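You operate a simulated robot arm through the tools that you are given. There is no shell and no other tool. Be economical: measure what you need, move in short steps, check, and stop when the job is done.

Carry out the task below with a simulated robot arm. There is one attempt and no reset: what you move stays moved.

TASK
Drain the dirty tank in the sink and get the cleaner running again.
Fine: stand it on the grate; drain knob closed, tank back in its bay, latch locked, then VAC switch on. Set down upright: dirty tank. Where these are worked on the way, their far stop is far enough and under half their travel is too little: drain knob, tank latch.

It is judged by the outcome, as a careful person would: the job done as asked, and still so three seconds after it is handed in. It fails if anything else is knocked over, pushed out of place, dropped, spilled or broken.

THE ROBOT
A 6-joint arm with a two-finger parallel gripper on a trunk, on a base that drives. Base frame: it is fixed to the floor where the robot stands at the start and does not move with it; the origin is under the middle of the robot, x ahead of it, y to its left, z up. Units: mm, rad, N and s.
With the tool pointing down near the work surface it reaches from about 320 to 700 mm from the robot's upright axis, wherever it stands. Its first joint turns from -2.897 to 2.897 rad. Places, roughly: drain knob [400, 100, 800]; grate of the sink [2300, 200, 600]; pump switch [300, 300, 700]; sink [2300, 200, 600]; tank latch [500, 100, 900]; vac switch [300, 200, 700]. Payload 4.1 kg.
Tool frame: the origin (TCP) lies between the finger pads and is the grasp point; the fingertips stand 23 mm ahead of it; z points along the fingers, y is the line along which they close. Largest opening 94 mm; finger width 38, thickness 10; the body of the gripper, 54 by 96 mm, starts 39 mm behind the TCP.
Orientation is that of the tool frame in the base frame, as [roll, pitch, yaw] about the fixed x, y, z axes, in that order (R = Rz(yaw) Ry(pitch) Rx(roll)). With the fingers straight down and closing along the base's y, the tool's x points along the base's -x, its y along +y and its z along -z.

THE INTERFACE
- The arm moves only by the tool arm_command. Its argument "increments" is text: rows parted by semicolons, each of 7 numbers parted by spaces: the opening, from 0 (shut) to 1 (fully open), then the shift along the tool's x, y, z in units of 50 mm (1.0 is 50 mm), then the turn, a rotation vector about the tool's x, y, z in units of 8 degrees (1.0 is 8 degrees). In form: claw dx dy dz rx ry rz; .... A call has 1 to 8 rows; each row shifts and turns the commanded pose from where the row before left it, along the tool's axes as they then stand. A call with a number of a shift or a turn outside -1 to 1 is refused whole. A row lasts 0.2 s, in which the tool goes at most 50 mm and 0.15 rad; a call with a longer step from one row to the next is refused whole, and so is a gripper value outside its range. Where a pose cannot be reached the arm comes as near as it can. A force on the tool above 40 N (or 10 N above the force at the start of the call, whichever is more), or a blocked arm, ends the call early, and 0.2 s more pass. The fingers move at their own pace (about 45 mm/s each) and stop on an object; they squeeze with about 25 N. The grip force told is the motor's: it shows also when the fingers shut on nothing. Time passes only in rows, and 0.2 s behind the last, so rows that do not move let the fingers close. The reply holds the time, the measured pose of the TCP, the force on the tool along the base axes, the opening and the grip force, in the units named above and with some noise, with the torque about the TCP (base axes, N m) and any sound that the robot's microphone picked up.
- Cameras (640 x 400 px; columns grow to the right, rows downward): "scene" is now at [15.9, 159.3, 1440.3]; the picture's right is [-0.15, -0.99, 0.00], its down [-0.70, 0.11, -0.71] and it looks along [0.70, -0.11, -0.71] (base axes); focal length 257 px, centre (320, 200). "wrist" rides on the gripper at [86, 16, -74] in the tool frame; the picture's right is [-0.18, 0.98, 0.00], its down [-0.58, -0.11, -0.81] and it looks along [-0.79, -0.15, 0.59] (tool axes); focal length 243 px, centre (320, 200). There is no depth. A picture from a camera that has moved, and an enlarged one, comes with that camera's place and axes in the base frame and with its lens. The place of the scene camera against the robot may be out by one fixed shift of up to 25 mm in any direction.
- grab_frame(camera): a new picture of that camera. No time passes.
- raise_lower(by): slides the trunk up (or, below 0, down) by that many mm; the arm and the scene camera ride with it, the base frame stays. It gives what a move gives, with no picture.
- base_move(legs): drives the robot by 1 to 6 legs, each [ahead, turn to the left] in mm and rad, along the robot's own axes; the way and the turn of a leg run together, so that a leg with both is an arc; at most 1500 mm and 3.142 rad a leg. The arm and the cameras ride along, it lands a little off, and it stops where it bumps. It gives what a move gives.
- pan_tilt(pan, tilt): turns the head with the scene camera to pan (to the left, within 2.705 rad either way) and tilt (down, from -0.506 to 1.204), counted from straight ahead of the robot. It gives what a move gives.
- inspect(camera, box): a new picture of the part [left, top, right, bottom] of that camera's present view, enlarged. No time passes.
- finish_job(): hands the job in; it is judged then, once.

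Work in short steps. Places have to be worked out from the pictures, the camera data and where the tool is seen: move nearer, look again, correct. Check each grasp and each placing, and mend what went wrong. You have 120 turns and 82 pictures in all, those below and enlarged ones among them. Open the gripper and draw the arm clear of the work before you hand the job in, unless the task says otherwise; then end with one line.

The tools are called as a command line: name --argument value ..., lists and objects as JSON in quotes. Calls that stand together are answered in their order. arm_command: Moves the arm, as the interface text tells. Its arguments: {"type":"object","properties":{"increments":{"type":"string"}},"required":["increments"]} The other tools are called the same way: raise_lower (by) slides the trunk up or down; base_move (legs) drives the base; pan_tilt (pan, tilt) turns the head that bears the scene camera; grab_frame (camera) takes a picture; inspect (camera, box) takes an enlarged picture of a part of a camera's view; finish_job () hands the job in.

At the start:

```text
clock: 0.0
position: [426.1, 63.3, 1136.3]
ee_rot: [3.141, 0.0, 3.141]
force: [0.4, 0.1, 0.2]
moment: [0.0, 0.01, 0.02]
grip_width: 94.0
grip_force: 0.0
trunk travel left (down, up): [-425.0, 165.0]
robot x, y, heading: [3.2, -0.1, -0.003]
head pan, tilt: [-0.155, 0.782]
```

scene: 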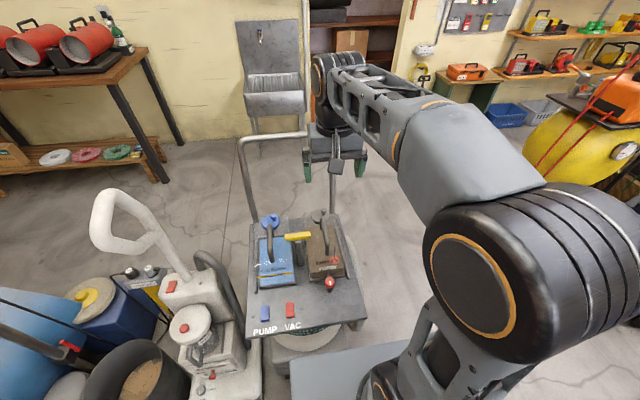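
wrist: 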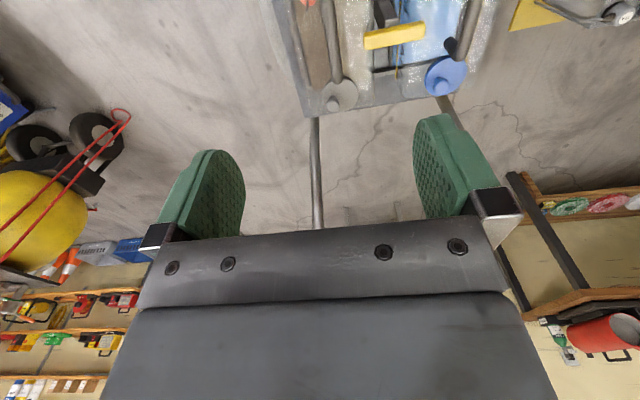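

The machine stands just ahead with a blue tank, a brown tank, a yellow latch and two switches. I enlarge the view of it.

inspect --camera "scene" --box '[220, 190, 380, 350]'

inspect --camera "scene" --box '[220, 10, 380, 150]'

inspect --camera "wrist" --box '[260, 0, 500, 130]'

```text
2.50 times, centred on (300, 270) of scene
camera zoom: at [15.9, 159.3, 1440.3], right [-0.15, -0.99, 0.0], down [-0.7, 0.11, -0.71], along [0.7, -0.11, -0.71], focal length 643 px, centre (370, 25)
```

zoom: 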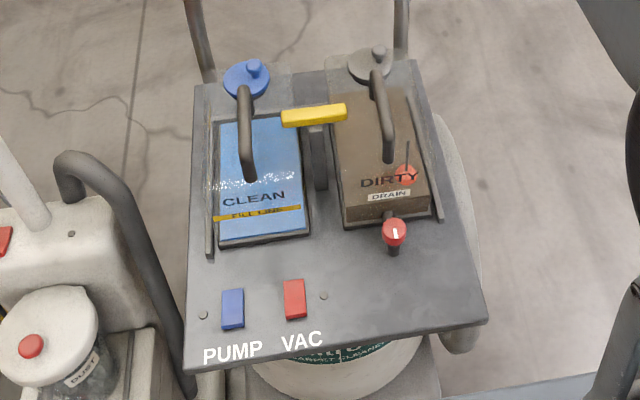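

```text
2.86 times, centred on (300, 80) of scene
camera zoom: at [15.9, 159.3, 1440.3], right [-0.15, -0.99, 0.0], down [-0.7, 0.11, -0.71], along [0.7, -0.11, -0.71], focal length 735 px, centre (377, 543)
```

zoom: 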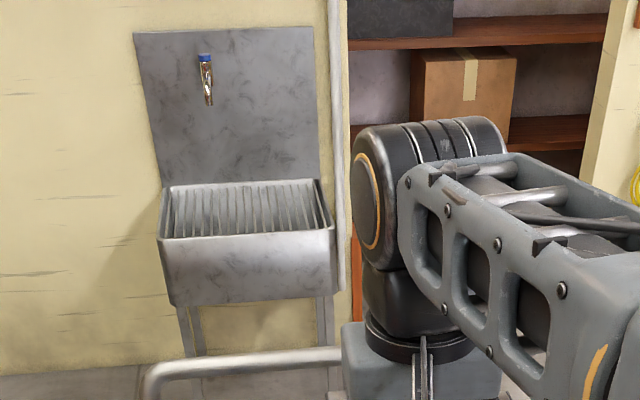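

```text
2.67 times, centred on (380, 65) of wrist
camera zoom: at [338.5, 78.9, 1211.2], right [0.18, 0.98, 0.0], down [0.58, -0.11, 0.81], along [0.79, -0.15, -0.59], focal length 647 px, centre (160, 560)
```

zoom: 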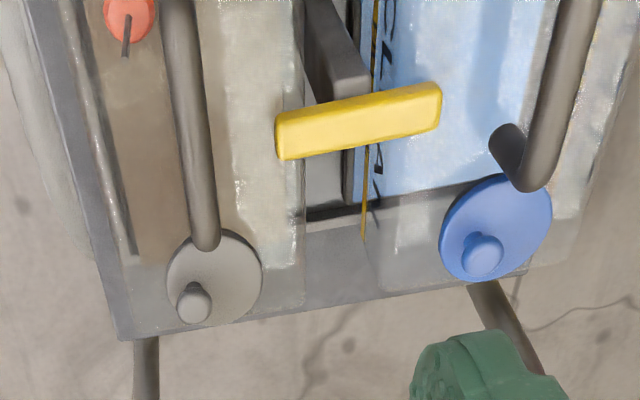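

The latch bar lies across the middle between the tanks. I draw the tool back and a little lower, so the wrist camera sees the top deck straight, for triangulation.

arm_command --increments "1 1 0 0 0 0 0; 1 0.8 0 0.5 0 0 0; 1 0 0 0.8 0 0 0; 1 0 0 0 0 0 0"

grab_frame --camera "wrist"

grab_frame --camera "scene"

```text
clock: 1.0
position: [334.9, 63.4, 1069.9]
ee_rot: [-3.141, 0.0, 3.141]
force: [1.0, 0.3, -0.1]
moment: [-0.01, -0.03, 0.01]
grip_width: 94.0
grip_force: 0.0
trunk travel left (down, up): [-425.0, 165.0]
robot x, y, heading: [-0.2, -2.1, 0.002]
head pan, tilt: [-0.155, 0.782]
```

```text
76 pictures are left
camera wrist: at [248.7, 79.2, 1144.2], right [0.18, 0.98, 0.0], down [0.58, -0.11, 0.81], along [0.79, -0.15, -0.59], focal length 243 px, centre (320, 200)
```

wrist: 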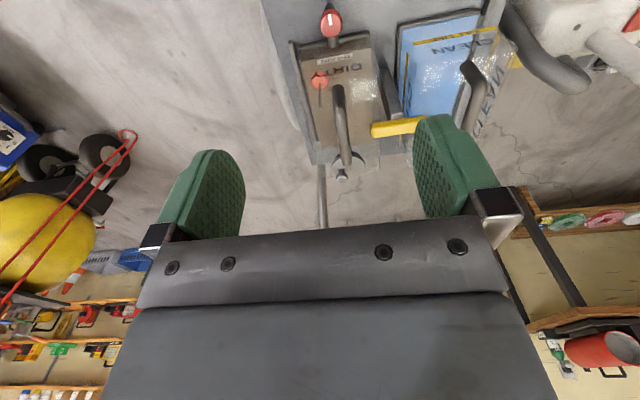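

```text
75 pictures are left
camera scene: at [16.2, 159.4, 1440.3], right [-0.15, -0.99, 0.0], down [-0.7, 0.11, -0.71], along [0.7, -0.11, -0.71], focal length 257 px, centre (320, 200)
```

scene: 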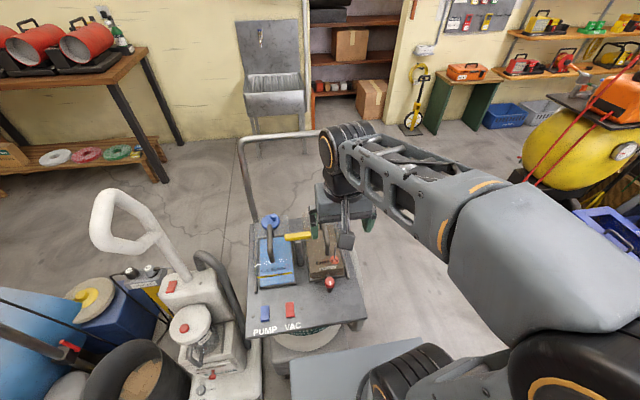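

The deck is now well in view; I enlarge it to measure the latch, handle and knob.

inspect --camera "wrist" --box '[270, 0, 510, 190]'

inspect --camera "scene" --box '[240, 190, 370, 340]'

```text
2.11 times, centred on (390, 95) of wrist
camera zoom: at [248.7, 79.2, 1144.2], right [0.18, 0.98, 0.0], down [0.58, -0.11, 0.81], along [0.79, -0.15, -0.59], focal length 511 px, centre (173, 421)
```

zoom: 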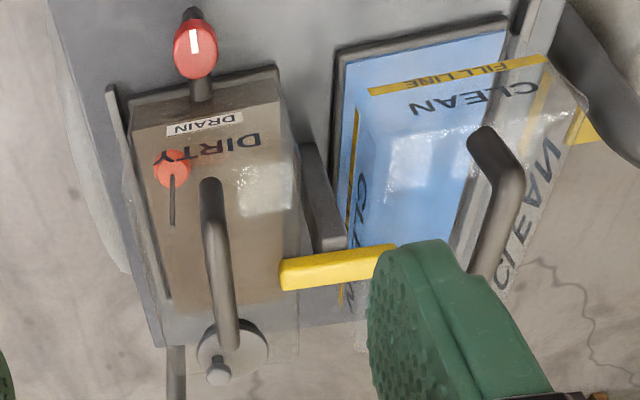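

```text
2.67 times, centred on (305, 265) of scene
camera zoom: at [16.2, 159.4, 1440.3], right [-0.15, -0.99, 0.0], down [-0.7, 0.11, -0.71], along [0.7, -0.11, -0.71], focal length 686 px, centre (360, 27)
```

zoom: 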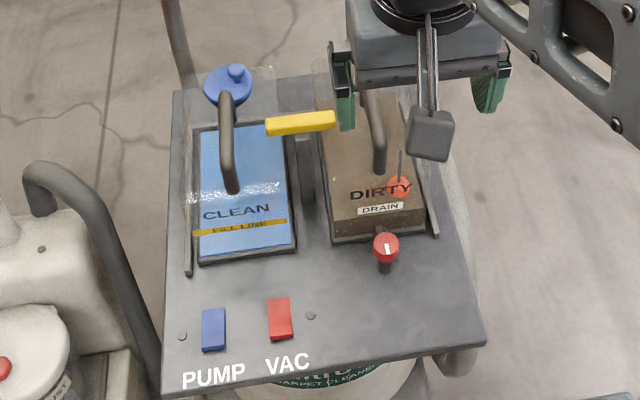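

Two wrist views put the latch bar from about [480,110,857] to [477,186,857] (lying along y), and the dirty tank's handle along x at y≈71, z≈884. I move over the latch, turning the tool 90° about its axis, staying high.

arm_command --increments "1 -0.5 0.6 0 0 0 1; 1 0 0 0 0 0 1; 1 0 0 0 0 0 1; 1 0 0 0 0 0 1; 1 0 0 0 0 0 1; 1 0 0 0 0 0 1; 1 0 0 0 0 0 1; 1 0 0 0 0 0 1"

arm_command --increments "1 0 0 0 0 0 1; 1 0 0 0 0 0 1; 1 0 0 0 0 0 1; 1 0 0 0 0 0 0.25; 1 0 0 0 0 0 0"

```text
clock: 2.8
position: [359.6, 91.8, 1071.0]
ee_rot: [3.141, 0.001, 2.021]
force: [0.7, 0.2, -0.6]
moment: [0.0, 0.01, 0.02]
grip_width: 94.1
grip_force: 0.0
trunk travel left (down, up): [-425.0, 165.0]
robot x, y, heading: [-2.9, 0.5, -0.004]
head pan, tilt: [-0.155, 0.782]
```

```text
clock: 4.0
position: [360.4, 92.7, 1072.4]
ee_rot: [-3.141, -0.001, 1.568]
force: [-0.8, -0.4, 0.7]
moment: [0.0, 0.0, 0.0]
grip_width: 94.0
grip_force: 0.1
trunk travel left (down, up): [-425.0, 165.0]
robot x, y, heading: [-2.5, 0.2, -0.001]
head pan, tilt: [-0.155, 0.782]
```

The tool is turned (tool x = +y, tool y = +x). Now I go over the latch at z≈970 and look.

arm_command --increments "1 0.5 0.85 0 0 0 0; 1 0.6 0.75 0 0 0 0; 1 0 0.76 0.3 0 0 0; 1 0 0 0.9 0 0 0; 1 0 0 0.8 0 0 0; 1 0 0 0 0 0 0"

grab_frame --camera "wrist"

```text
clock: 5.4
position: [479.7, 146.7, 970.2]
ee_rot: [-3.141, 0.001, 1.57]
force: [0.2, -0.2, -0.5]
moment: [-0.02, 0.01, 0.0]
grip_width: 94.0
grip_force: 0.1
trunk travel left (down, up): [-425.0, 165.0]
robot x, y, heading: [1.7, 0.6, 0.004]
head pan, tilt: [-0.155, 0.782]
```

```text
72 pictures are left
camera wrist: at [495.2, 232.3, 1044.7], right [0.98, -0.18, 0.0], down [-0.11, -0.58, 0.81], along [-0.15, -0.79, -0.59], focal length 243 px, centre (320, 200)
```

wrist: 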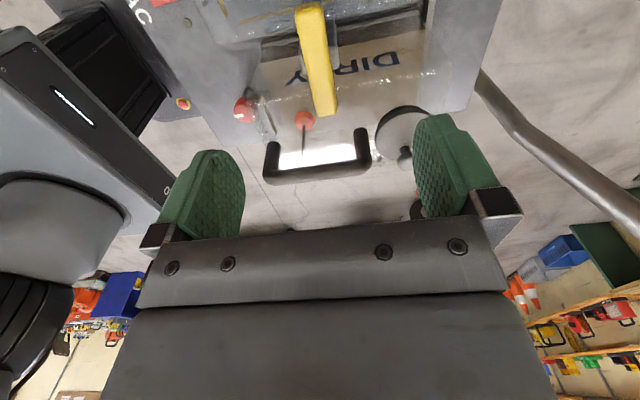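

inspect --camera "wrist" --box '[200, 0, 440, 190]'

inspect --camera "scene" --box '[250, 190, 370, 300]'

```text
2.11 times, centred on (320, 95) of wrist
camera zoom: at [495.2, 232.3, 1044.7], right [0.98, -0.18, 0.0], down [-0.11, -0.58, 0.81], along [-0.15, -0.79, -0.59], focal length 511 px, centre (320, 421)
```

zoom: 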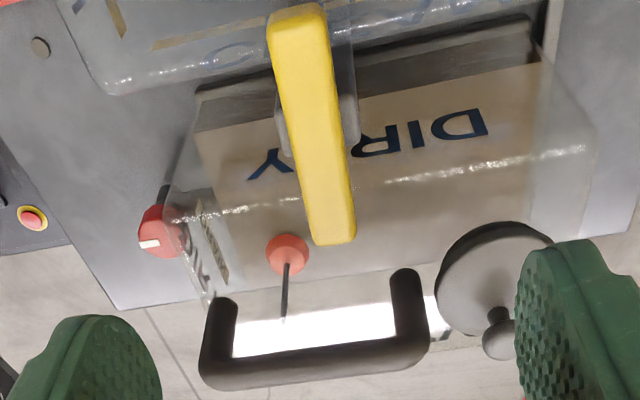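

```text
3.64 times, centred on (310, 245) of scene
camera zoom: at [16.2, 159.4, 1440.3], right [-0.15, -0.99, 0.0], down [-0.7, 0.11, -0.71], along [0.7, -0.11, -0.71], focal length 935 px, centre (356, 36)
```

zoom: 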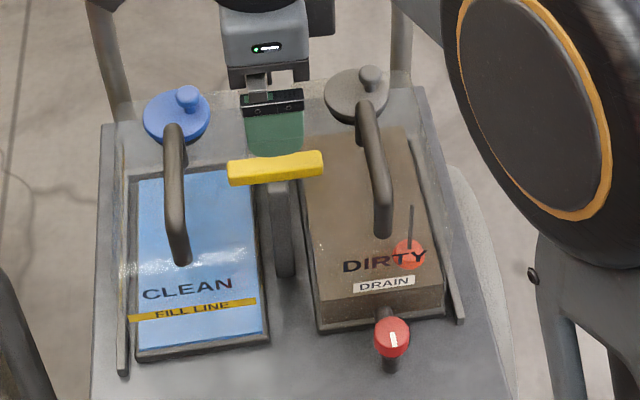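

The latch bar is centred at about [478,148], bar top z≈862, with the pivot post under its middle. I descend with a half opening so the tips reach just under the bar.

arm_command --increments "0.5 0 0 0.7 0 0 0; 0.5 0 0 0.7 0 0 0; 0.5 0 0 0.4 0 0 0; 0.5 0 0 0.25 0 0 0; 0.5 0 0 0 0 0 0"

grab_frame --camera "wrist"

inspect --camera "scene" --box '[250, 190, 370, 300]'

```text
clock: 6.6
position: [478.5, 145.9, 869.9]
ee_rot: [3.141, -0.002, 1.57]
force: [-1.0, -0.7, 0.2]
moment: [-0.01, -0.02, 0.01]
grip_width: 46.9
grip_force: 0.2
trunk travel left (down, up): [-425.0, 165.0]
robot x, y, heading: [-0.0, 1.6, 0.002]
head pan, tilt: [-0.155, 0.782]
```

```text
69 pictures are left
camera wrist: at [493.6, 232.7, 943.3], right [0.98, -0.18, 0.0], down [-0.11, -0.58, 0.81], along [-0.15, -0.79, -0.59], focal length 243 px, centre (320, 200)
```

wrist: 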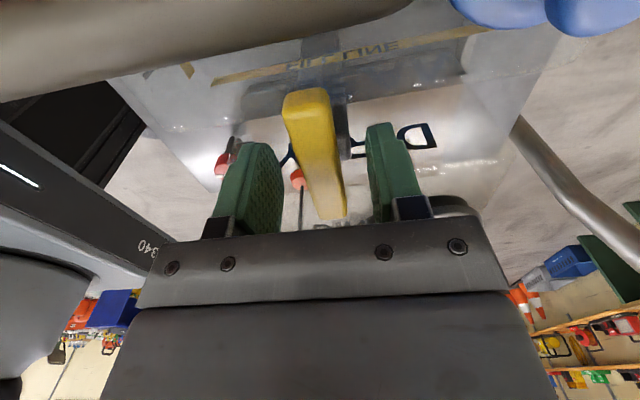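

```text
3.64 times, centred on (310, 245) of scene
camera zoom: at [16.1, 159.4, 1440.3], right [-0.15, -0.99, 0.0], down [-0.7, 0.11, -0.71], along [0.7, -0.11, -0.71], focal length 935 px, centre (356, 36)
```

zoom: 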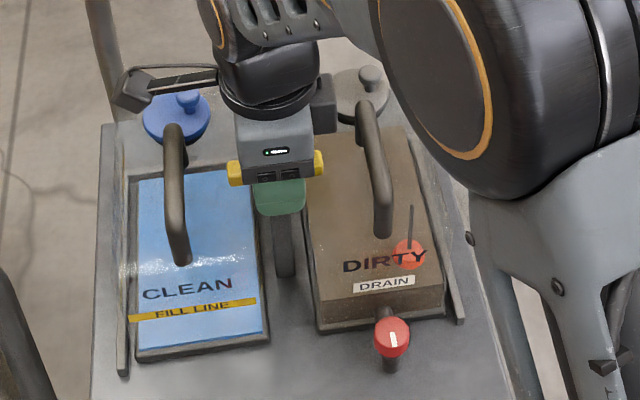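

The bar is between the fingers. I lower 6 mm and close.

arm_command --increments "0.5 0 0 0.12 0 0 0; 0 0 0 0 0 0 0; 0 0 0 0 0 0 0; 0 0 0 0 0 0 0; 0 0 0 0 0 0 0"

```text
clock: 7.8
position: [478.5, 146.2, 863.4]
ee_rot: [3.141, 0.001, 1.57]
force: [10.7, -0.1, -1.0]
moment: [0.14, -0.18, 0.53]
grip_width: 30.1
grip_force: 44.6
trunk travel left (down, up): [-425.0, 165.0]
robot x, y, heading: [2.5, -0.3, 0.001]
head pan, tilt: [-0.155, 0.782]
```

Gripped (30 mm). I try a small turn one way and read the torque.

arm_command --increments "0 0 0.05 0 0 0 0.5; 0 0 0 0 0 0 0.5"

```text
clock: 8.4
position: [478.5, 147.4, 863.7]
ee_rot: [-3.138, 0.001, 1.43]
force: [-4.8, -0.1, 3.9]
moment: [-0.17, -0.12, 1.27]
grip_width: 31.9
grip_force: 44.9
trunk travel left (down, up): [-425.0, 165.0]
robot x, y, heading: [2.4, -1.7, -0.007]
head pan, tilt: [-0.155, 0.782]
```

arm_command --increments "0 0 0 0 0 0 0.6; 0 0 0 0 0 0 0.6; 0 0 0 0 0 0 0"

inspect --camera "wrist" --box '[200, 50, 440, 240]'

```text
clock: 9.2
position: [478.9, 147.9, 864.3]
ee_rot: [-3.141, 0.002, 1.263]
force: [-11.3, -0.3, -4.2]
moment: [0.01, -0.13, 1.35]
grip_width: 33.5
grip_force: 44.7
trunk travel left (down, up): [-425.0, 165.0]
robot x, y, heading: [-3.1, 3.0, 0.002]
head pan, tilt: [-0.155, 0.782]
```

```text
2.11 times, centred on (320, 145) of wrist
camera zoom: at [520.6, 225.3, 937.4], right [0.88, -0.47, 0.0], down [-0.28, -0.52, 0.81], along [-0.38, -0.71, -0.59], focal length 511 px, centre (320, 316)
```

zoom: 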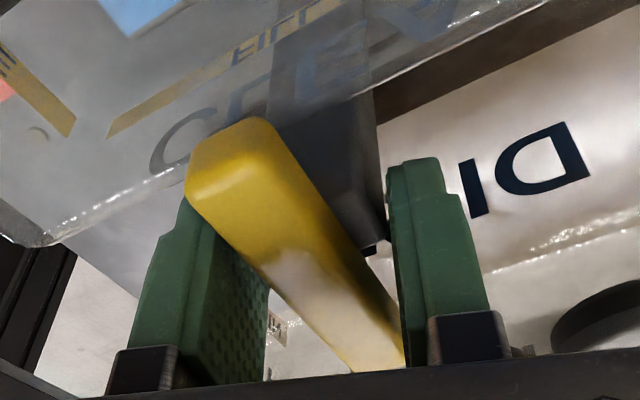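

The bar did not follow; it is against its stop that way (or turns the other way). I turn back and try the other direction.

arm_command --increments "0 0 0 0 0 0 -0.8; 0 0 0 0 0 0 -0.8; 0 0 0 0 0 0 -0.8; 0 0 0 0 0 0 -0.8; 0 0 0 0 0 0 0"

inspect --camera "wrist" --box '[200, 50, 440, 240]'

```text
clock: 10.4
position: [479.2, 148.8, 863.6]
ee_rot: [-3.139, 0.003, 1.71]
force: [-21.8, 13.5, -6.1]
moment: [0.54, 0.35, -1.55]
grip_width: 31.5
grip_force: 44.8
trunk travel left (down, up): [-425.0, 165.0]
robot x, y, heading: [0.1, 2.8, -0.001]
head pan, tilt: [-0.155, 0.782]
```

```text
2.11 times, centred on (320, 145) of wrist
camera zoom: at [482.6, 236.8, 937.5], right [1.0, -0.05, 0.0], down [-0.03, -0.59, 0.81], along [-0.04, -0.81, -0.59], focal length 511 px, centre (320, 316)
```

zoom: 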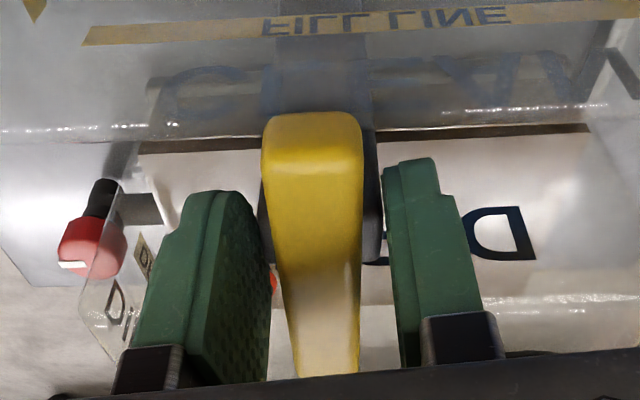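

The picture shows the fingers are clamped on a ~30 mm post below the bar, not on the bar (≈17 mm). I open, square up, rise 9 mm and close again.

arm_command --increments "0.5 0 0 0 0 0 0; 0.5 0 0 0 0 0 0; 0.5 0 0 -0.18 0 0 1; 0.5 0 0 0 0 0 0; 0 0 0 0 0 0 0; 0 0 0 0 0 0 0; 0 0 0 0 0 0 0; 0 0 0 0 0 0 0"

```text
clock: 12.2
position: [478.2, 147.6, 872.1]
ee_rot: [-3.141, 0.002, 1.572]
force: [-15.2, -1.0, 2.1]
moment: [-0.15, 0.56, 0.5]
grip_width: 29.7
grip_force: 45.0
trunk travel left (down, up): [-425.0, 165.0]
robot x, y, heading: [-1.2, -1.5, -0.003]
head pan, tilt: [-0.155, 0.782]
```

inspect --camera "wrist" --box '[240, 70, 400, 230]'

```text
2.50 times, centred on (320, 150) of wrist
camera zoom: at [494.9, 234.3, 946.7], right [0.98, -0.18, 0.0], down [-0.11, -0.58, 0.81], along [-0.15, -0.79, -0.59], focal length 606 px, centre (320, 325)
```

zoom: 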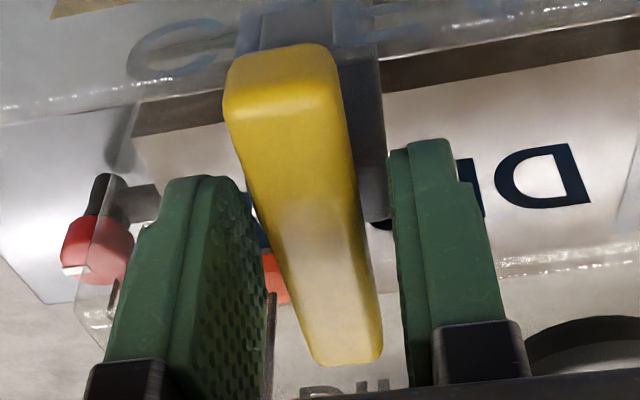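

Still on the post. I open, rise another 6 mm and close again.

arm_command --increments "0.5 0 0 0 0 0 0; 0.5 0 0 -0.12 0 0 0; 0.5 0 0 0 0 0 0; 0 0 0 0 0 0 0; 0 0 0 0 0 0 0; 0 0 0 0 0 0 0; 0 0 0 0 0 0 0"

```text
clock: 13.8
position: [479.6, 148.3, 879.3]
ee_rot: [-3.139, 0.001, 1.571]
force: [-15.4, -1.2, 0.3]
moment: [-0.29, 0.37, 0.17]
grip_width: 17.8
grip_force: 45.4
trunk travel left (down, up): [-425.0, 165.0]
robot x, y, heading: [2.4, 1.0, -0.003]
head pan, tilt: [-0.155, 0.782]
```

Now 17.8 mm: the bar itself is held. I turn one way and check.

arm_command --increments "0 0 -0.03 0 0 0 0.6; 0 0 0 0 0 0 0.6; 0 0 0 0 0 0 0.6; 0 0 0 0 0 0 0"

inspect --camera "wrist" --box '[240, 70, 400, 230]'

```text
clock: 14.8
position: [479.7, 146.8, 878.3]
ee_rot: [3.138, -0.001, 1.319]
force: [-9.7, -4.3, 0.1]
moment: [-0.75, 0.13, 2.48]
grip_width: 26.5
grip_force: 45.1
trunk travel left (down, up): [-425.0, 165.0]
robot x, y, heading: [-2.7, -1.4, 0.005]
head pan, tilt: [-0.155, 0.782]
```

```text
2.50 times, centred on (320, 150) of wrist
camera zoom: at [515.6, 227.0, 953.0], right [0.91, -0.42, 0.0], down [-0.25, -0.54, 0.81], along [-0.34, -0.73, -0.59], focal length 606 px, centre (320, 325)
```

zoom: 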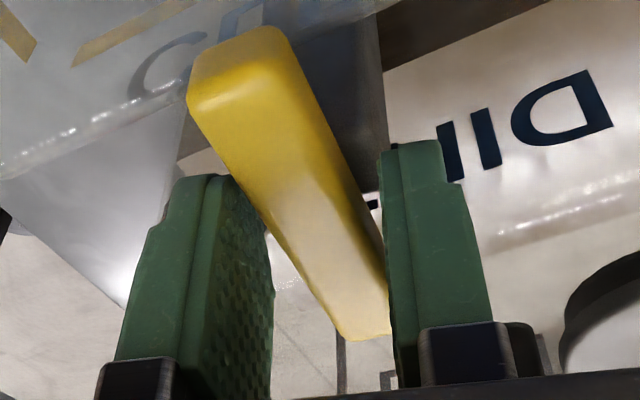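

Opened to 26.5 mm with 2.5 N m and the bar stayed put: this way is its stop. I turn the other way.

arm_command --increments "0 0 0 0 0 0 -0.9; 0 0 0 0 0 0 -0.9; 0 0 0 0 0 0 -0.9; 0 0 0 0 0 0 -0.9; 0 0 0 0 0 0 0"

inspect --camera "wrist" --box '[240, 70, 400, 230]'

```text
clock: 16.0
position: [478.7, 149.9, 878.3]
ee_rot: [-3.141, 0.0, 1.823]
force: [-15.2, 10.5, -2.5]
moment: [1.53, 0.57, -0.01]
grip_width: 18.1
grip_force: 44.5
trunk travel left (down, up): [-425.0, 165.0]
robot x, y, heading: [3.6, 1.6, -0.001]
head pan, tilt: [-0.155, 0.782]
```

```text
2.50 times, centred on (320, 150) of wrist
camera zoom: at [472.4, 236.9, 952.9], right [1.0, 0.07, 0.0], down [0.04, -0.59, 0.81], along [0.05, -0.8, -0.59], focal length 606 px, centre (320, 325)
```

zoom: 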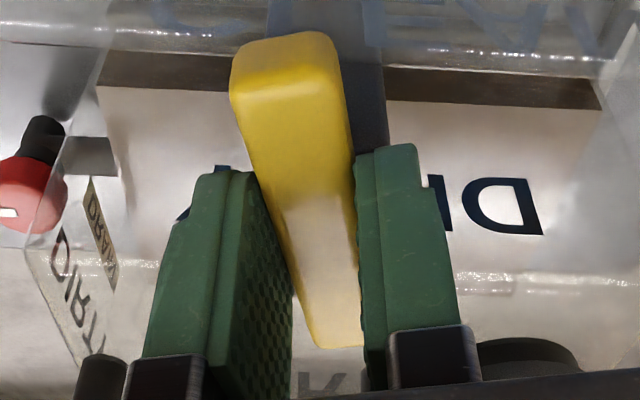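

The bar follows this way. I keep turning.

arm_command --increments "0 0 0 0 0 0 -0.9; 0 0 0 0 0 0 -0.9; 0 0 0 0 0 0 -0.9; 0 0 0 0 0 0 -0.9; 0 0 0 0 0 0 -0.9; 0 0 0 0 0 0 0"

arm_command --increments "0 0 0 0 0 0 -0.9; 0 0 0 0 0 0 -0.9; 0 0 0 0 0 0 -0.9; 0 0 0 0 0 0 -0.9; 0 0 0 0 0 0 -0.9; 0 0 0 0 0 0 -0.9; 0 0 0 0 0 0 0"

grab_frame --camera "wrist"

```text
clock: 17.4
position: [478.3, 148.9, 879.8]
ee_rot: [-3.14, 0.0, 2.451]
force: [-18.2, 7.5, -7.7]
moment: [0.09, 0.18, 0.02]
grip_width: 17.8
grip_force: 44.5
trunk travel left (down, up): [-425.0, 165.0]
robot x, y, heading: [-2.3, 0.2, 0.0]
head pan, tilt: [-0.155, 0.782]
```

```text
clock: 19.0
position: [477.8, 146.9, 878.6]
ee_rot: [-3.141, -0.002, -3.08]
force: [-20.7, -0.1, -9.1]
moment: [0.06, 0.22, -1.82]
grip_width: 19.0
grip_force: 45.2
trunk travel left (down, up): [-425.0, 165.0]
robot x, y, heading: [-1.6, 0.3, 0.002]
head pan, tilt: [-0.155, 0.782]
```

```text
62 pictures are left
camera wrist: at [390.2, 158.3, 953.1], right [0.12, 0.99, 0.0], down [0.59, -0.07, 0.81], along [0.8, -0.1, -0.59], focal length 243 px, centre (320, 200)
```

wrist: 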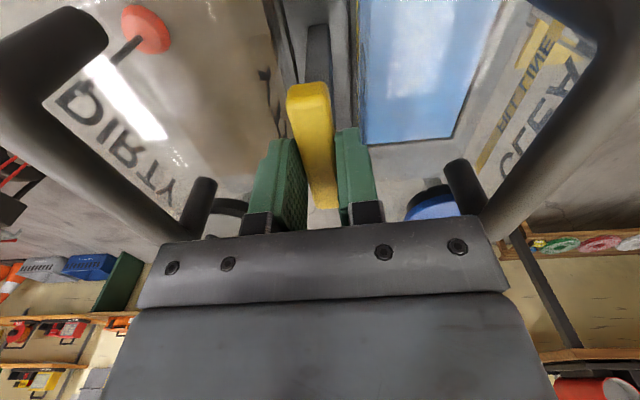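

The bar now lies along x and the torque shows its far stop. I open, rise, square up, and move over the dirty tank's handle.

arm_command --increments "0.6 0 0 0 0 0 0; 0.6 0 0 0 0 0 0; 0.6 0 0 -0.9 0 0 0.43; 0.6 0 0 -0.7 0 0 0; 0.6 0.5 -0.8 0 0 0 0; 0.6 0 -0.72 0 0 0 0; 0.6 0 0 0 0 0 0"

grab_frame --camera "wrist"

inspect --camera "scene" --box '[240, 190, 370, 330]'

```text
clock: 20.6
position: [455.3, 70.4, 959.6]
ee_rot: [-3.142, 0.002, -3.138]
force: [-0.1, -0.4, 0.0]
moment: [0.04, -0.02, -0.01]
grip_width: 56.6
grip_force: 0.0
trunk travel left (down, up): [-425.0, 165.0]
robot x, y, heading: [-0.1, -0.6, -0.004]
head pan, tilt: [-0.155, 0.782]
```

```text
61 pictures are left
camera wrist: at [367.8, 85.9, 1033.0], right [0.18, 0.98, 0.0], down [0.58, -0.11, 0.81], along [0.79, -0.15, -0.59], focal length 243 px, centre (320, 200)
```

wrist: 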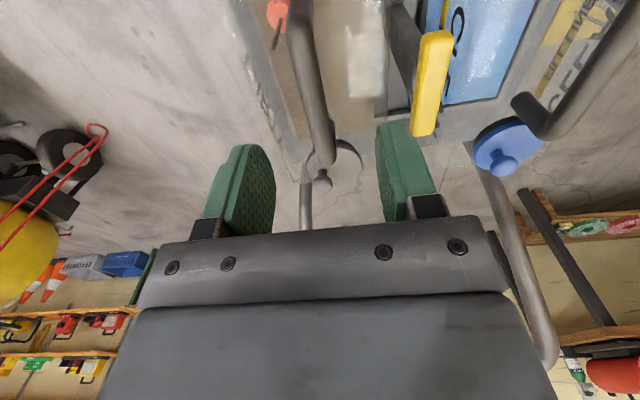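

```text
2.86 times, centred on (305, 260) of scene
camera zoom: at [16.0, 159.3, 1440.3], right [-0.15, -0.99, 0.0], down [-0.7, 0.11, -0.71], along [0.7, -0.11, -0.71], focal length 735 px, centre (363, 29)
```

zoom: 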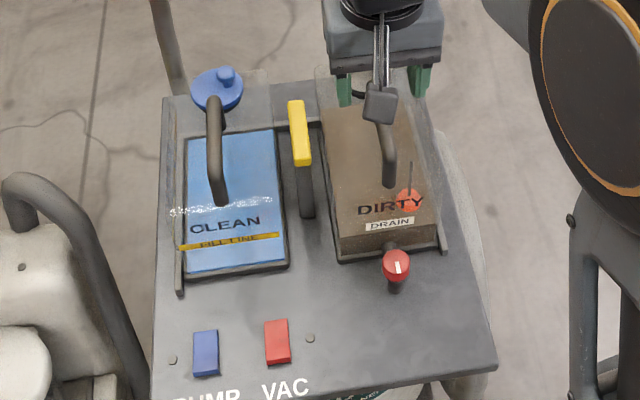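

The latch is open. I lower half-way onto the handle and check lateral alignment.

arm_command --increments "0.6 0 -0.06 0.7 0 0 0; 0.6 0 0 0.5 0 0 0; 0.6 0 0 0 0 0 0"

inspect --camera "wrist" --box '[190, 0, 450, 210]'

```text
clock: 21.4
position: [455.1, 69.0, 898.3]
ee_rot: [3.141, 0.001, -3.139]
force: [0.3, 0.0, -0.4]
moment: [0.01, 0.03, -0.03]
grip_width: 56.4
grip_force: 0.0
trunk travel left (down, up): [-425.0, 165.0]
robot x, y, heading: [1.1, -1.9, 0.0]
head pan, tilt: [-0.155, 0.782]
```

```text
1.90 times, centred on (320, 105) of wrist
camera zoom: at [369.1, 85.2, 972.0], right [0.18, 0.98, 0.0], down [0.58, -0.11, 0.81], along [0.79, -0.15, -0.59], focal length 462 px, centre (320, 381)
```

zoom: 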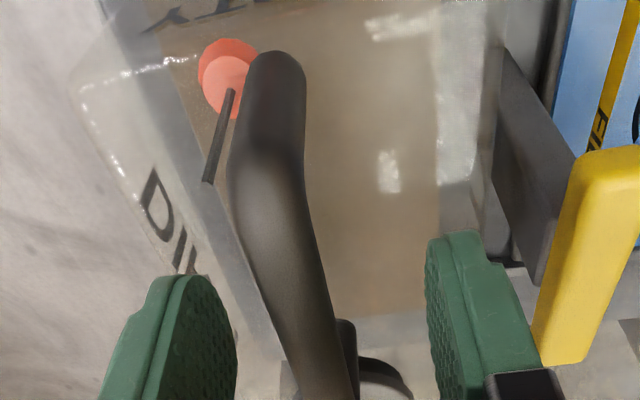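

The handle sits well between the fingers. I lower 16 mm more and close.

arm_command --increments "0.6 0 -0.06 0.34 0 0 0; 0 0 0 0 0 0 0; 0 0 0 0 0 0 0; 0 0 0 0 0 0 0; 0 0 0 0 0 0 0; 0 0 0 0 0 0 0"

inspect --camera "wrist" --box '[190, 0, 450, 210]'

```text
clock: 22.8
position: [454.0, 65.4, 881.3]
ee_rot: [-3.14, -0.001, -3.138]
force: [0.1, 4.6, 0.3]
moment: [0.09, -0.16, 0.28]
grip_width: 14.6
grip_force: 25.7
trunk travel left (down, up): [-425.0, 165.0]
robot x, y, heading: [-1.3, -4.8, 0.001]
head pan, tilt: [-0.155, 0.782]
```

```text
1.90 times, centred on (320, 105) of wrist
camera zoom: at [367.4, 81.6, 955.7], right [0.18, 0.98, 0.0], down [0.58, -0.11, 0.81], along [0.79, -0.15, -0.59], focal length 462 px, centre (320, 381)
```

zoom: 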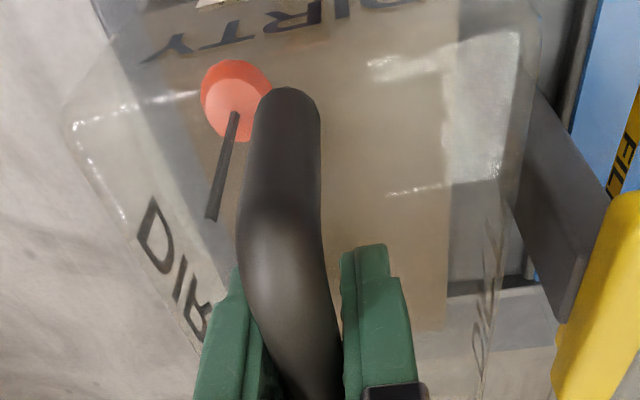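

Held at 14.6 mm. I lift 30 mm and read the load.

arm_command --increments "0 0 0 -0.15 0 0 0; 0 0 0 -0.2 0 0 0; 0 0 0 -0.25 0 0 0; 0 0 0 0 0 0 0"

grab_frame --camera "scene"

```text
clock: 23.8
position: [454.7, 66.2, 911.5]
ee_rot: [-3.141, -0.003, -3.139]
force: [0.0, -0.2, -12.6]
moment: [-0.02, 0.54, -0.01]
grip_width: 14.9
grip_force: 25.0
trunk travel left (down, up): [-425.0, 165.0]
robot x, y, heading: [-2.8, 2.0, -0.003]
head pan, tilt: [-0.155, 0.782]
```

```text
57 pictures are left
camera scene: at [16.8, 159.6, 1440.2], right [-0.15, -0.99, 0.0], down [-0.7, 0.11, -0.71], along [0.7, -0.11, -0.71], focal length 257 px, centre (320, 200)
```

scene: 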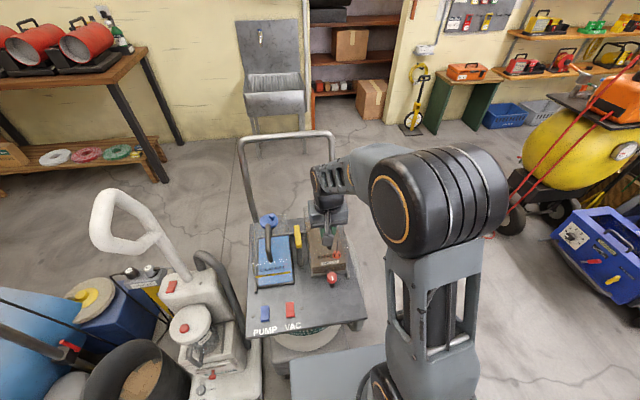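

Load is 12.6 N and the tank follows. I lift further and look for any tilt.

arm_command --increments "0 0 0 -0.4 0 0 0; 0 0 0 -0.4 0 0 0; 0 0 0 -0.4 0 0 0; 0 0 0 -0.4 0 0 0; 0 0 0 0 0 0 0"

inspect --camera "scene" --box '[240, 150, 400, 330]'

```text
clock: 25.0
position: [454.4, 67.7, 992.0]
ee_rot: [-3.141, -0.001, -3.139]
force: [0.6, -0.4, -13.6]
moment: [0.01, 0.48, 0.01]
grip_width: 14.9
grip_force: 24.8
trunk travel left (down, up): [-425.0, 165.0]
robot x, y, heading: [-0.8, 0.3, 0.005]
head pan, tilt: [-0.155, 0.782]
```

```text
2.22 times, centred on (320, 240) of scene
camera zoom: at [16.8, 159.6, 1440.2], right [-0.15, -0.99, 0.0], down [-0.7, 0.11, -0.71], along [0.7, -0.11, -0.71], focal length 572 px, centre (320, 111)
```

zoom: 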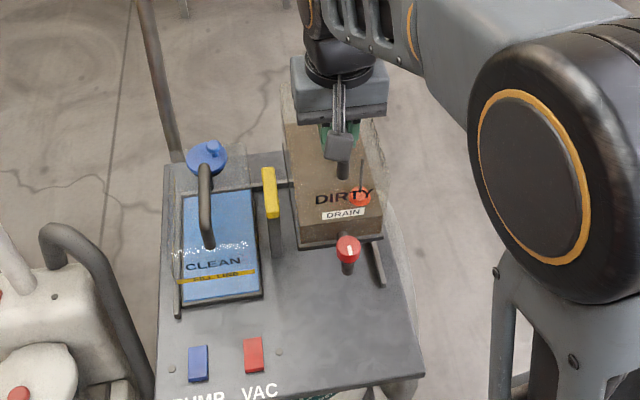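

The tank hangs level. I raise it higher and pull it in, then look around for a drive path.

arm_command --increments "0 0 0 -0.5 0 0 0; 0 0 0 -0.5 0 0 0; 0 0.4 0 -0.5 0 0 0; 0 0.5 0 -0.5 0 0 0; 0 0.5 0 -0.4 0 0 0; 0 0 0 0 0 0 0"

pan_tilt --pan -0.7 --tilt 0.55

grab_frame --camera "scene"

pan_tilt --pan 0.2 --tilt 0.7

grab_frame --camera "scene"

```text
clock: 26.4
position: [383.3, 65.8, 1111.7]
ee_rot: [3.14, -0.001, -3.137]
force: [-0.7, -0.2, -12.1]
moment: [0.0, 0.49, -0.01]
grip_width: 14.6
grip_force: 24.8
trunk travel left (down, up): [-425.0, 165.0]
robot x, y, heading: [-0.2, -0.3, -0.002]
head pan, tilt: [-0.155, 0.782]
```

```text
clock: 27.4
position: [383.5, 65.9, 1110.7]
ee_rot: [-3.141, -0.002, -3.137]
force: [-0.1, 0.4, -12.9]
moment: [0.02, 0.49, 0.0]
grip_width: 14.7
grip_force: 25.4
trunk travel left (down, up): [-425.0, 165.0]
robot x, y, heading: [-1.9, -0.6, -0.001]
head pan, tilt: [-0.7, 0.55]
```

```text
55 pictures are left
camera scene: at [5.0, 114.5, 1460.2], right [-0.64, -0.77, 0.0], down [-0.4, 0.34, -0.85], along [0.65, -0.55, -0.52], focal length 257 px, centre (320, 200)
```

scene: 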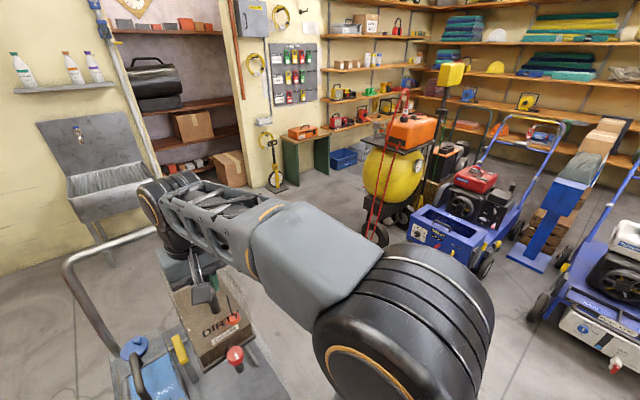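

```text
clock: 28.6
position: [382.8, 64.8, 1112.9]
ee_rot: [3.141, -0.002, -3.138]
force: [0.6, 0.0, -12.1]
moment: [-0.01, 0.47, 0.02]
grip_width: 14.8
grip_force: 25.1
trunk travel left (down, up): [-425.0, 165.0]
robot x, y, heading: [-1.4, 2.9, 0.001]
head pan, tilt: [0.201, 0.7]
```

```text
54 pictures are left
camera scene: at [19.6, 189.1, 1447.1], right [0.2, -0.98, 0.0], down [-0.63, -0.13, -0.76], along [0.75, 0.15, -0.64], focal length 257 px, centre (320, 200)
```

scene: 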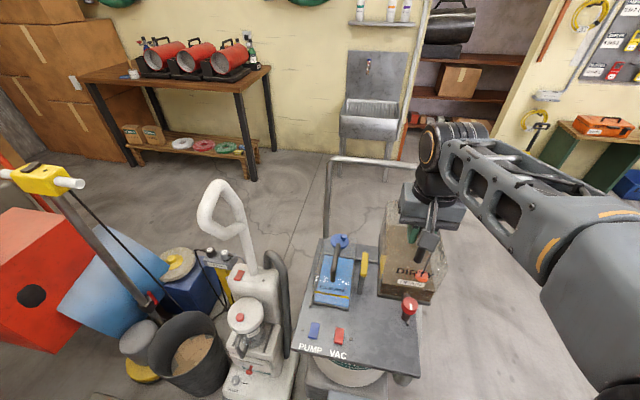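

The right side seems clear to about y = -1300. I check behind before backing up.

pan_tilt --pan -2.7 --tilt 0.75

grab_frame --camera "scene"

```text
clock: 31.1
position: [382.5, 64.8, 1112.0]
ee_rot: [-3.141, -0.002, -3.138]
force: [0.6, 0.1, -13.1]
moment: [0.02, 0.5, -0.02]
grip_width: 14.8
grip_force: 24.3
trunk travel left (down, up): [-425.0, 165.0]
robot x, y, heading: [1.7, 1.3, 0.002]
head pan, tilt: [-2.7, 0.75]
```

```text
53 pictures are left
camera scene: at [-138.6, 136.8, 1443.0], right [-0.43, 0.9, 0.0], down [0.62, 0.29, -0.73], along [-0.66, -0.31, -0.68], focal length 257 px, centre (320, 200)
```

scene: 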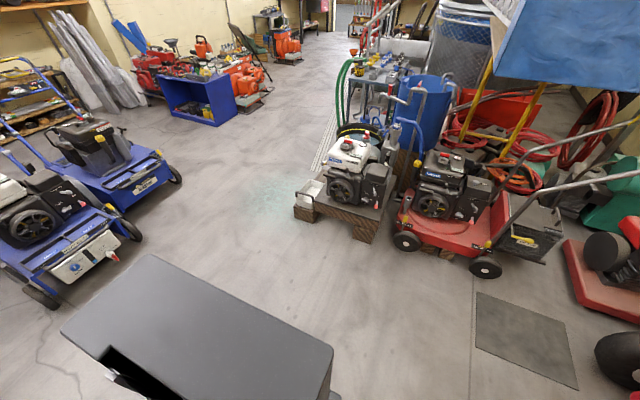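

Behind is clear for over a metre. I back off 450 mm, then swing round the machine's right side in straight legs.

base_move --legs '[[-450, 0]]'

base_move --legs '[[0, -0.689], [1101, 0], [0, 0.689], [300, 0]]'

pan_tilt --pan 0.6 --tilt 0.6

grab_frame --camera "scene"

```text
clock: 33.8
position: [-64.1, 64.9, 1112.3]
ee_rot: [-3.141, 0.0, 3.14]
force: [-0.3, -0.1, -12.3]
moment: [-0.01, 0.48, 0.02]
grip_width: 14.8
grip_force: 25.0
trunk travel left (down, up): [-425.0, 165.0]
robot x, y, heading: [-450.9, -0.8, -0.006]
head pan, tilt: [-2.7, 0.75]
```

```text
clock: 44.7
position: [1089.2, -637.8, 1110.4]
ee_rot: [3.14, -0.002, 3.127]
force: [-0.3, 1.0, -13.1]
moment: [0.01, 0.5, 0.01]
grip_width: 14.6
grip_force: 25.0
trunk travel left (down, up): [-425.0, 165.0]
robot x, y, heading: [706.8, -694.5, -0.016]
head pan, tilt: [-2.7, 0.75]
```

```text
clock: 47.5
position: [1090.0, -638.1, 1110.6]
ee_rot: [3.141, -0.001, 3.128]
force: [-0.3, -0.5, -12.5]
moment: [0.02, 0.49, 0.03]
grip_width: 14.8
grip_force: 24.9
trunk travel left (down, up): [-425.0, 165.0]
robot x, y, heading: [705.4, -695.7, -0.019]
head pan, tilt: [0.6, 0.6]
```

```text
52 pictures are left
camera scene: at [718.2, -475.7, 1455.7], right [0.55, -0.83, 0.0], down [-0.47, -0.31, -0.82], along [0.69, 0.45, -0.57], focal length 257 px, centre (320, 200)
```

scene: 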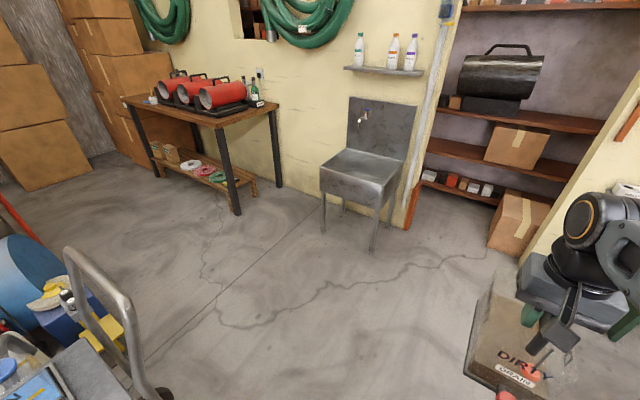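

The way to the sink is clear; sink front is at about x≈2090, spanning y≈-40…410. I drive to about (1650, 160) facing it.

base_move --legs '[[0, 0.753], [1274, 0], [0, -0.735]]'

pan_tilt --pan 0.0 --tilt 0.7

grab_frame --camera "scene"

grab_frame --camera "wrist"

```text
clock: 57.9
position: [2017.2, 237.4, 1111.1]
ee_rot: [3.141, -0.002, -3.121]
force: [0.3, -0.8, -12.4]
moment: [-0.06, 0.48, 0.0]
grip_width: 14.9
grip_force: 24.8
trunk travel left (down, up): [-425.0, 165.0]
robot x, y, heading: [1634.1, 164.7, 0.016]
head pan, tilt: [0.6, 0.6]
```

```text
clock: 58.9
position: [2017.0, 238.3, 1111.2]
ee_rot: [-3.141, -0.002, -3.121]
force: [-0.3, -0.2, -13.3]
moment: [-0.05, 0.46, 0.0]
grip_width: 14.7
grip_force: 25.2
trunk travel left (down, up): [-425.0, 165.0]
robot x, y, heading: [1633.6, 164.2, 0.02]
head pan, tilt: [0.0, 0.7]
```

```text
51 pictures are left
camera scene: at [1653.7, 338.3, 1447.1], right [0.02, -1.0, 0.0], down [-0.64, -0.01, -0.76], along [0.76, 0.01, -0.64], focal length 257 px, centre (320, 200)
```

scene: 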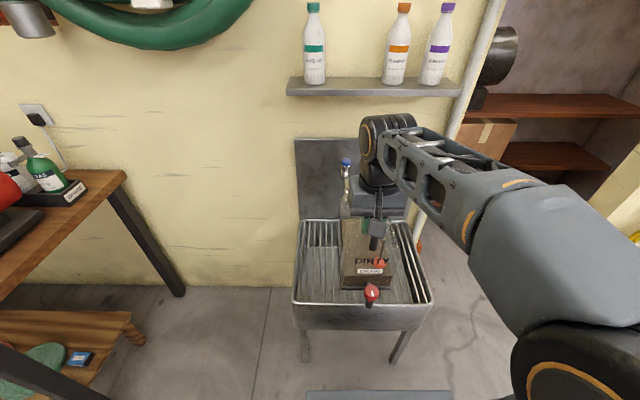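

```text
50 pictures are left
camera wrist: at [1930.4, 252.6, 1185.4], right [0.16, 0.99, 0.0], down [0.59, -0.1, 0.81], along [0.79, -0.13, -0.59], focal length 243 px, centre (320, 200)
```

wrist: 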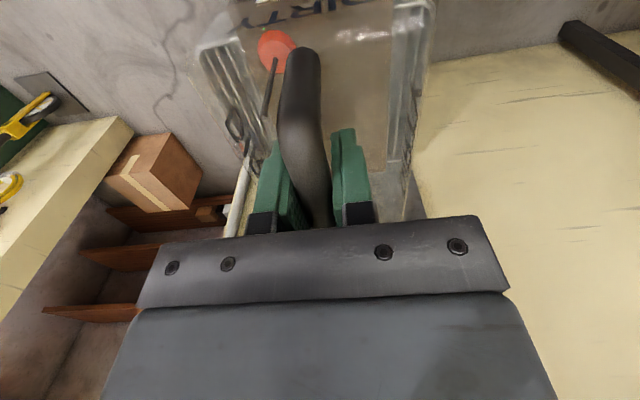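

The sink spans roughly x 2098–2496, y −35…435. I enlarge the tank to learn its shape below the grip.

inspect --camera "scene" --box '[290, 190, 440, 320]'

```text
3.08 times, centred on (365, 255) of scene
camera zoom: at [1653.7, 338.3, 1447.1], right [0.02, -1.0, 0.0], down [-0.64, -0.01, -0.76], along [0.76, 0.01, -0.64], focal length 792 px, centre (182, 31)
```

zoom: 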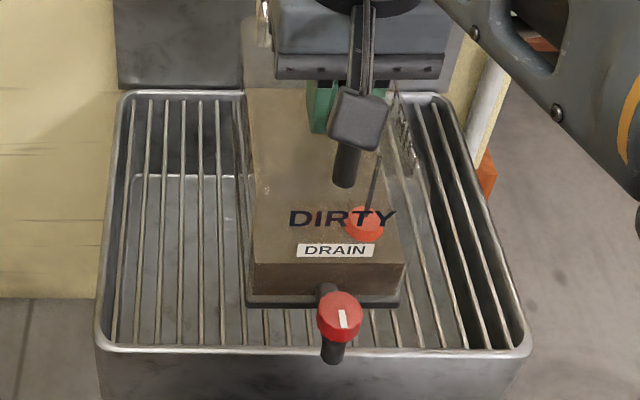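

The drain tap has a vertical knob on top with the spout below. I carry the tank forward over the grate, to TCP about (2270, 180), keeping height.

arm_command --increments "0 -0.5 -0.18 0 0 0 0; 0 -0.65 -0.18 0 0 0 0; 0 -0.65 -0.18 0 0 0 0; 0 -0.65 -0.18 0.3 0 0 0; 0 -0.65 -0.18 0.5 0 0 0; 0 -0.65 -0.18 0.5 0 0 0; 0 -0.65 -0.18 0.5 0 0 0; 0 -0.66 0 0.5 0 0 0"

arm_command --increments "0 0 0 0.6 0 0 0; 0 0 0 0.6 0 0 0; 0 0 0 0.6 0 0 0; 0 0 0 0.6 0 0 0; 0 0 0 0.4 0 0 0; 0 0 0 0 0 0 0"

inspect --camera "scene" --box '[280, 170, 450, 330]'

```text
clock: 60.5
position: [2229.8, 179.8, 1022.9]
ee_rot: [-3.137, -0.018, -3.118]
force: [-21.2, -4.2, -2.0]
moment: [0.36, 0.15, 1.03]
grip_width: 18.5
grip_force: 25.2
trunk travel left (down, up): [-425.0, 165.0]
robot x, y, heading: [1637.2, 166.2, 0.019]
head pan, tilt: [0.0, 0.7]
stopped in row 8: the force on the tool passed its limit (the readings are from after the stop); the commanded pose is now the measured one
```

```text
clock: 60.9
position: [2231.7, 180.4, 996.6]
ee_rot: [-3.137, -0.025, -3.115]
force: [0.6, -2.6, -7.0]
moment: [-0.2, -0.05, 0.15]
grip_width: 17.0
grip_force: 21.2
trunk travel left (down, up): [-425.0, 165.0]
robot x, y, heading: [1636.7, 163.5, 0.021]
head pan, tilt: [0.0, 0.7]
stopped in row 2: the force on the tool passed its limit (the readings are from after the stop); the commanded pose is now the measured one
```

```text
2.50 times, centred on (365, 250) of scene
camera zoom: at [1653.3, 339.0, 1446.5], right [0.02, -1.0, 0.0], down [-0.64, -0.01, -0.76], along [0.76, 0.01, -0.64], focal length 643 px, centre (208, 75)
```

zoom: 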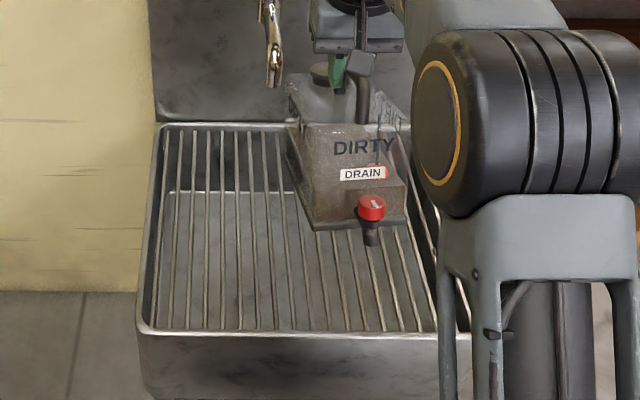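

The tank touched something at the back and has tilted in the grip. I look closely before doing anything.

grab_frame --camera "wrist"

inspect --camera "scene" --box '[320, 150, 400, 240]'

```text
47 pictures are left
camera wrist: at [2145.8, 194.9, 1072.7], right [0.16, 0.99, -0.01], down [0.6, -0.09, 0.79], along [0.78, -0.13, -0.61], focal length 243 px, centre (320, 200)
```

wrist: 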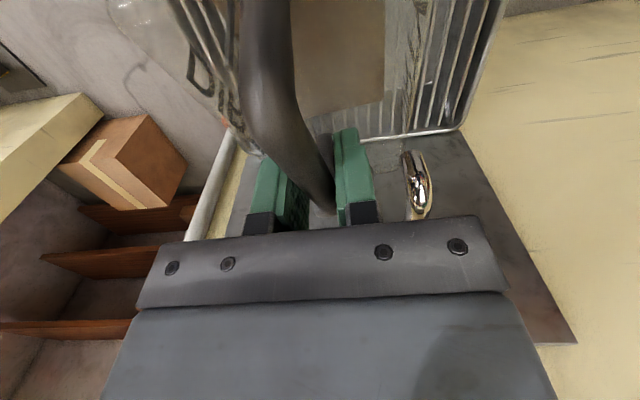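

```text
4.44 times, centred on (360, 195) of scene
camera zoom: at [1653.3, 339.0, 1446.5], right [0.02, -1.0, 0.0], down [-0.64, -0.01, -0.76], along [0.76, 0.01, -0.64], focal length 1143 px, centre (142, 222)
```

zoom: 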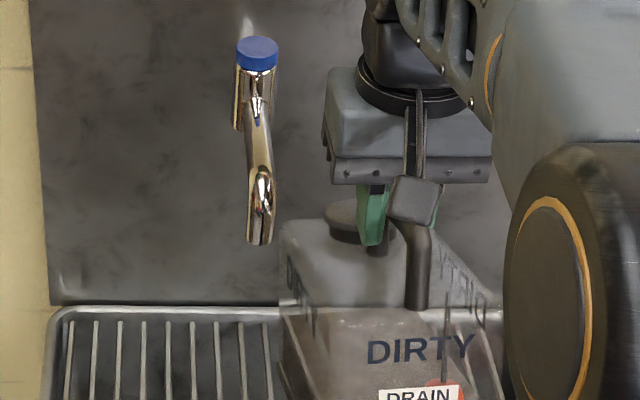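

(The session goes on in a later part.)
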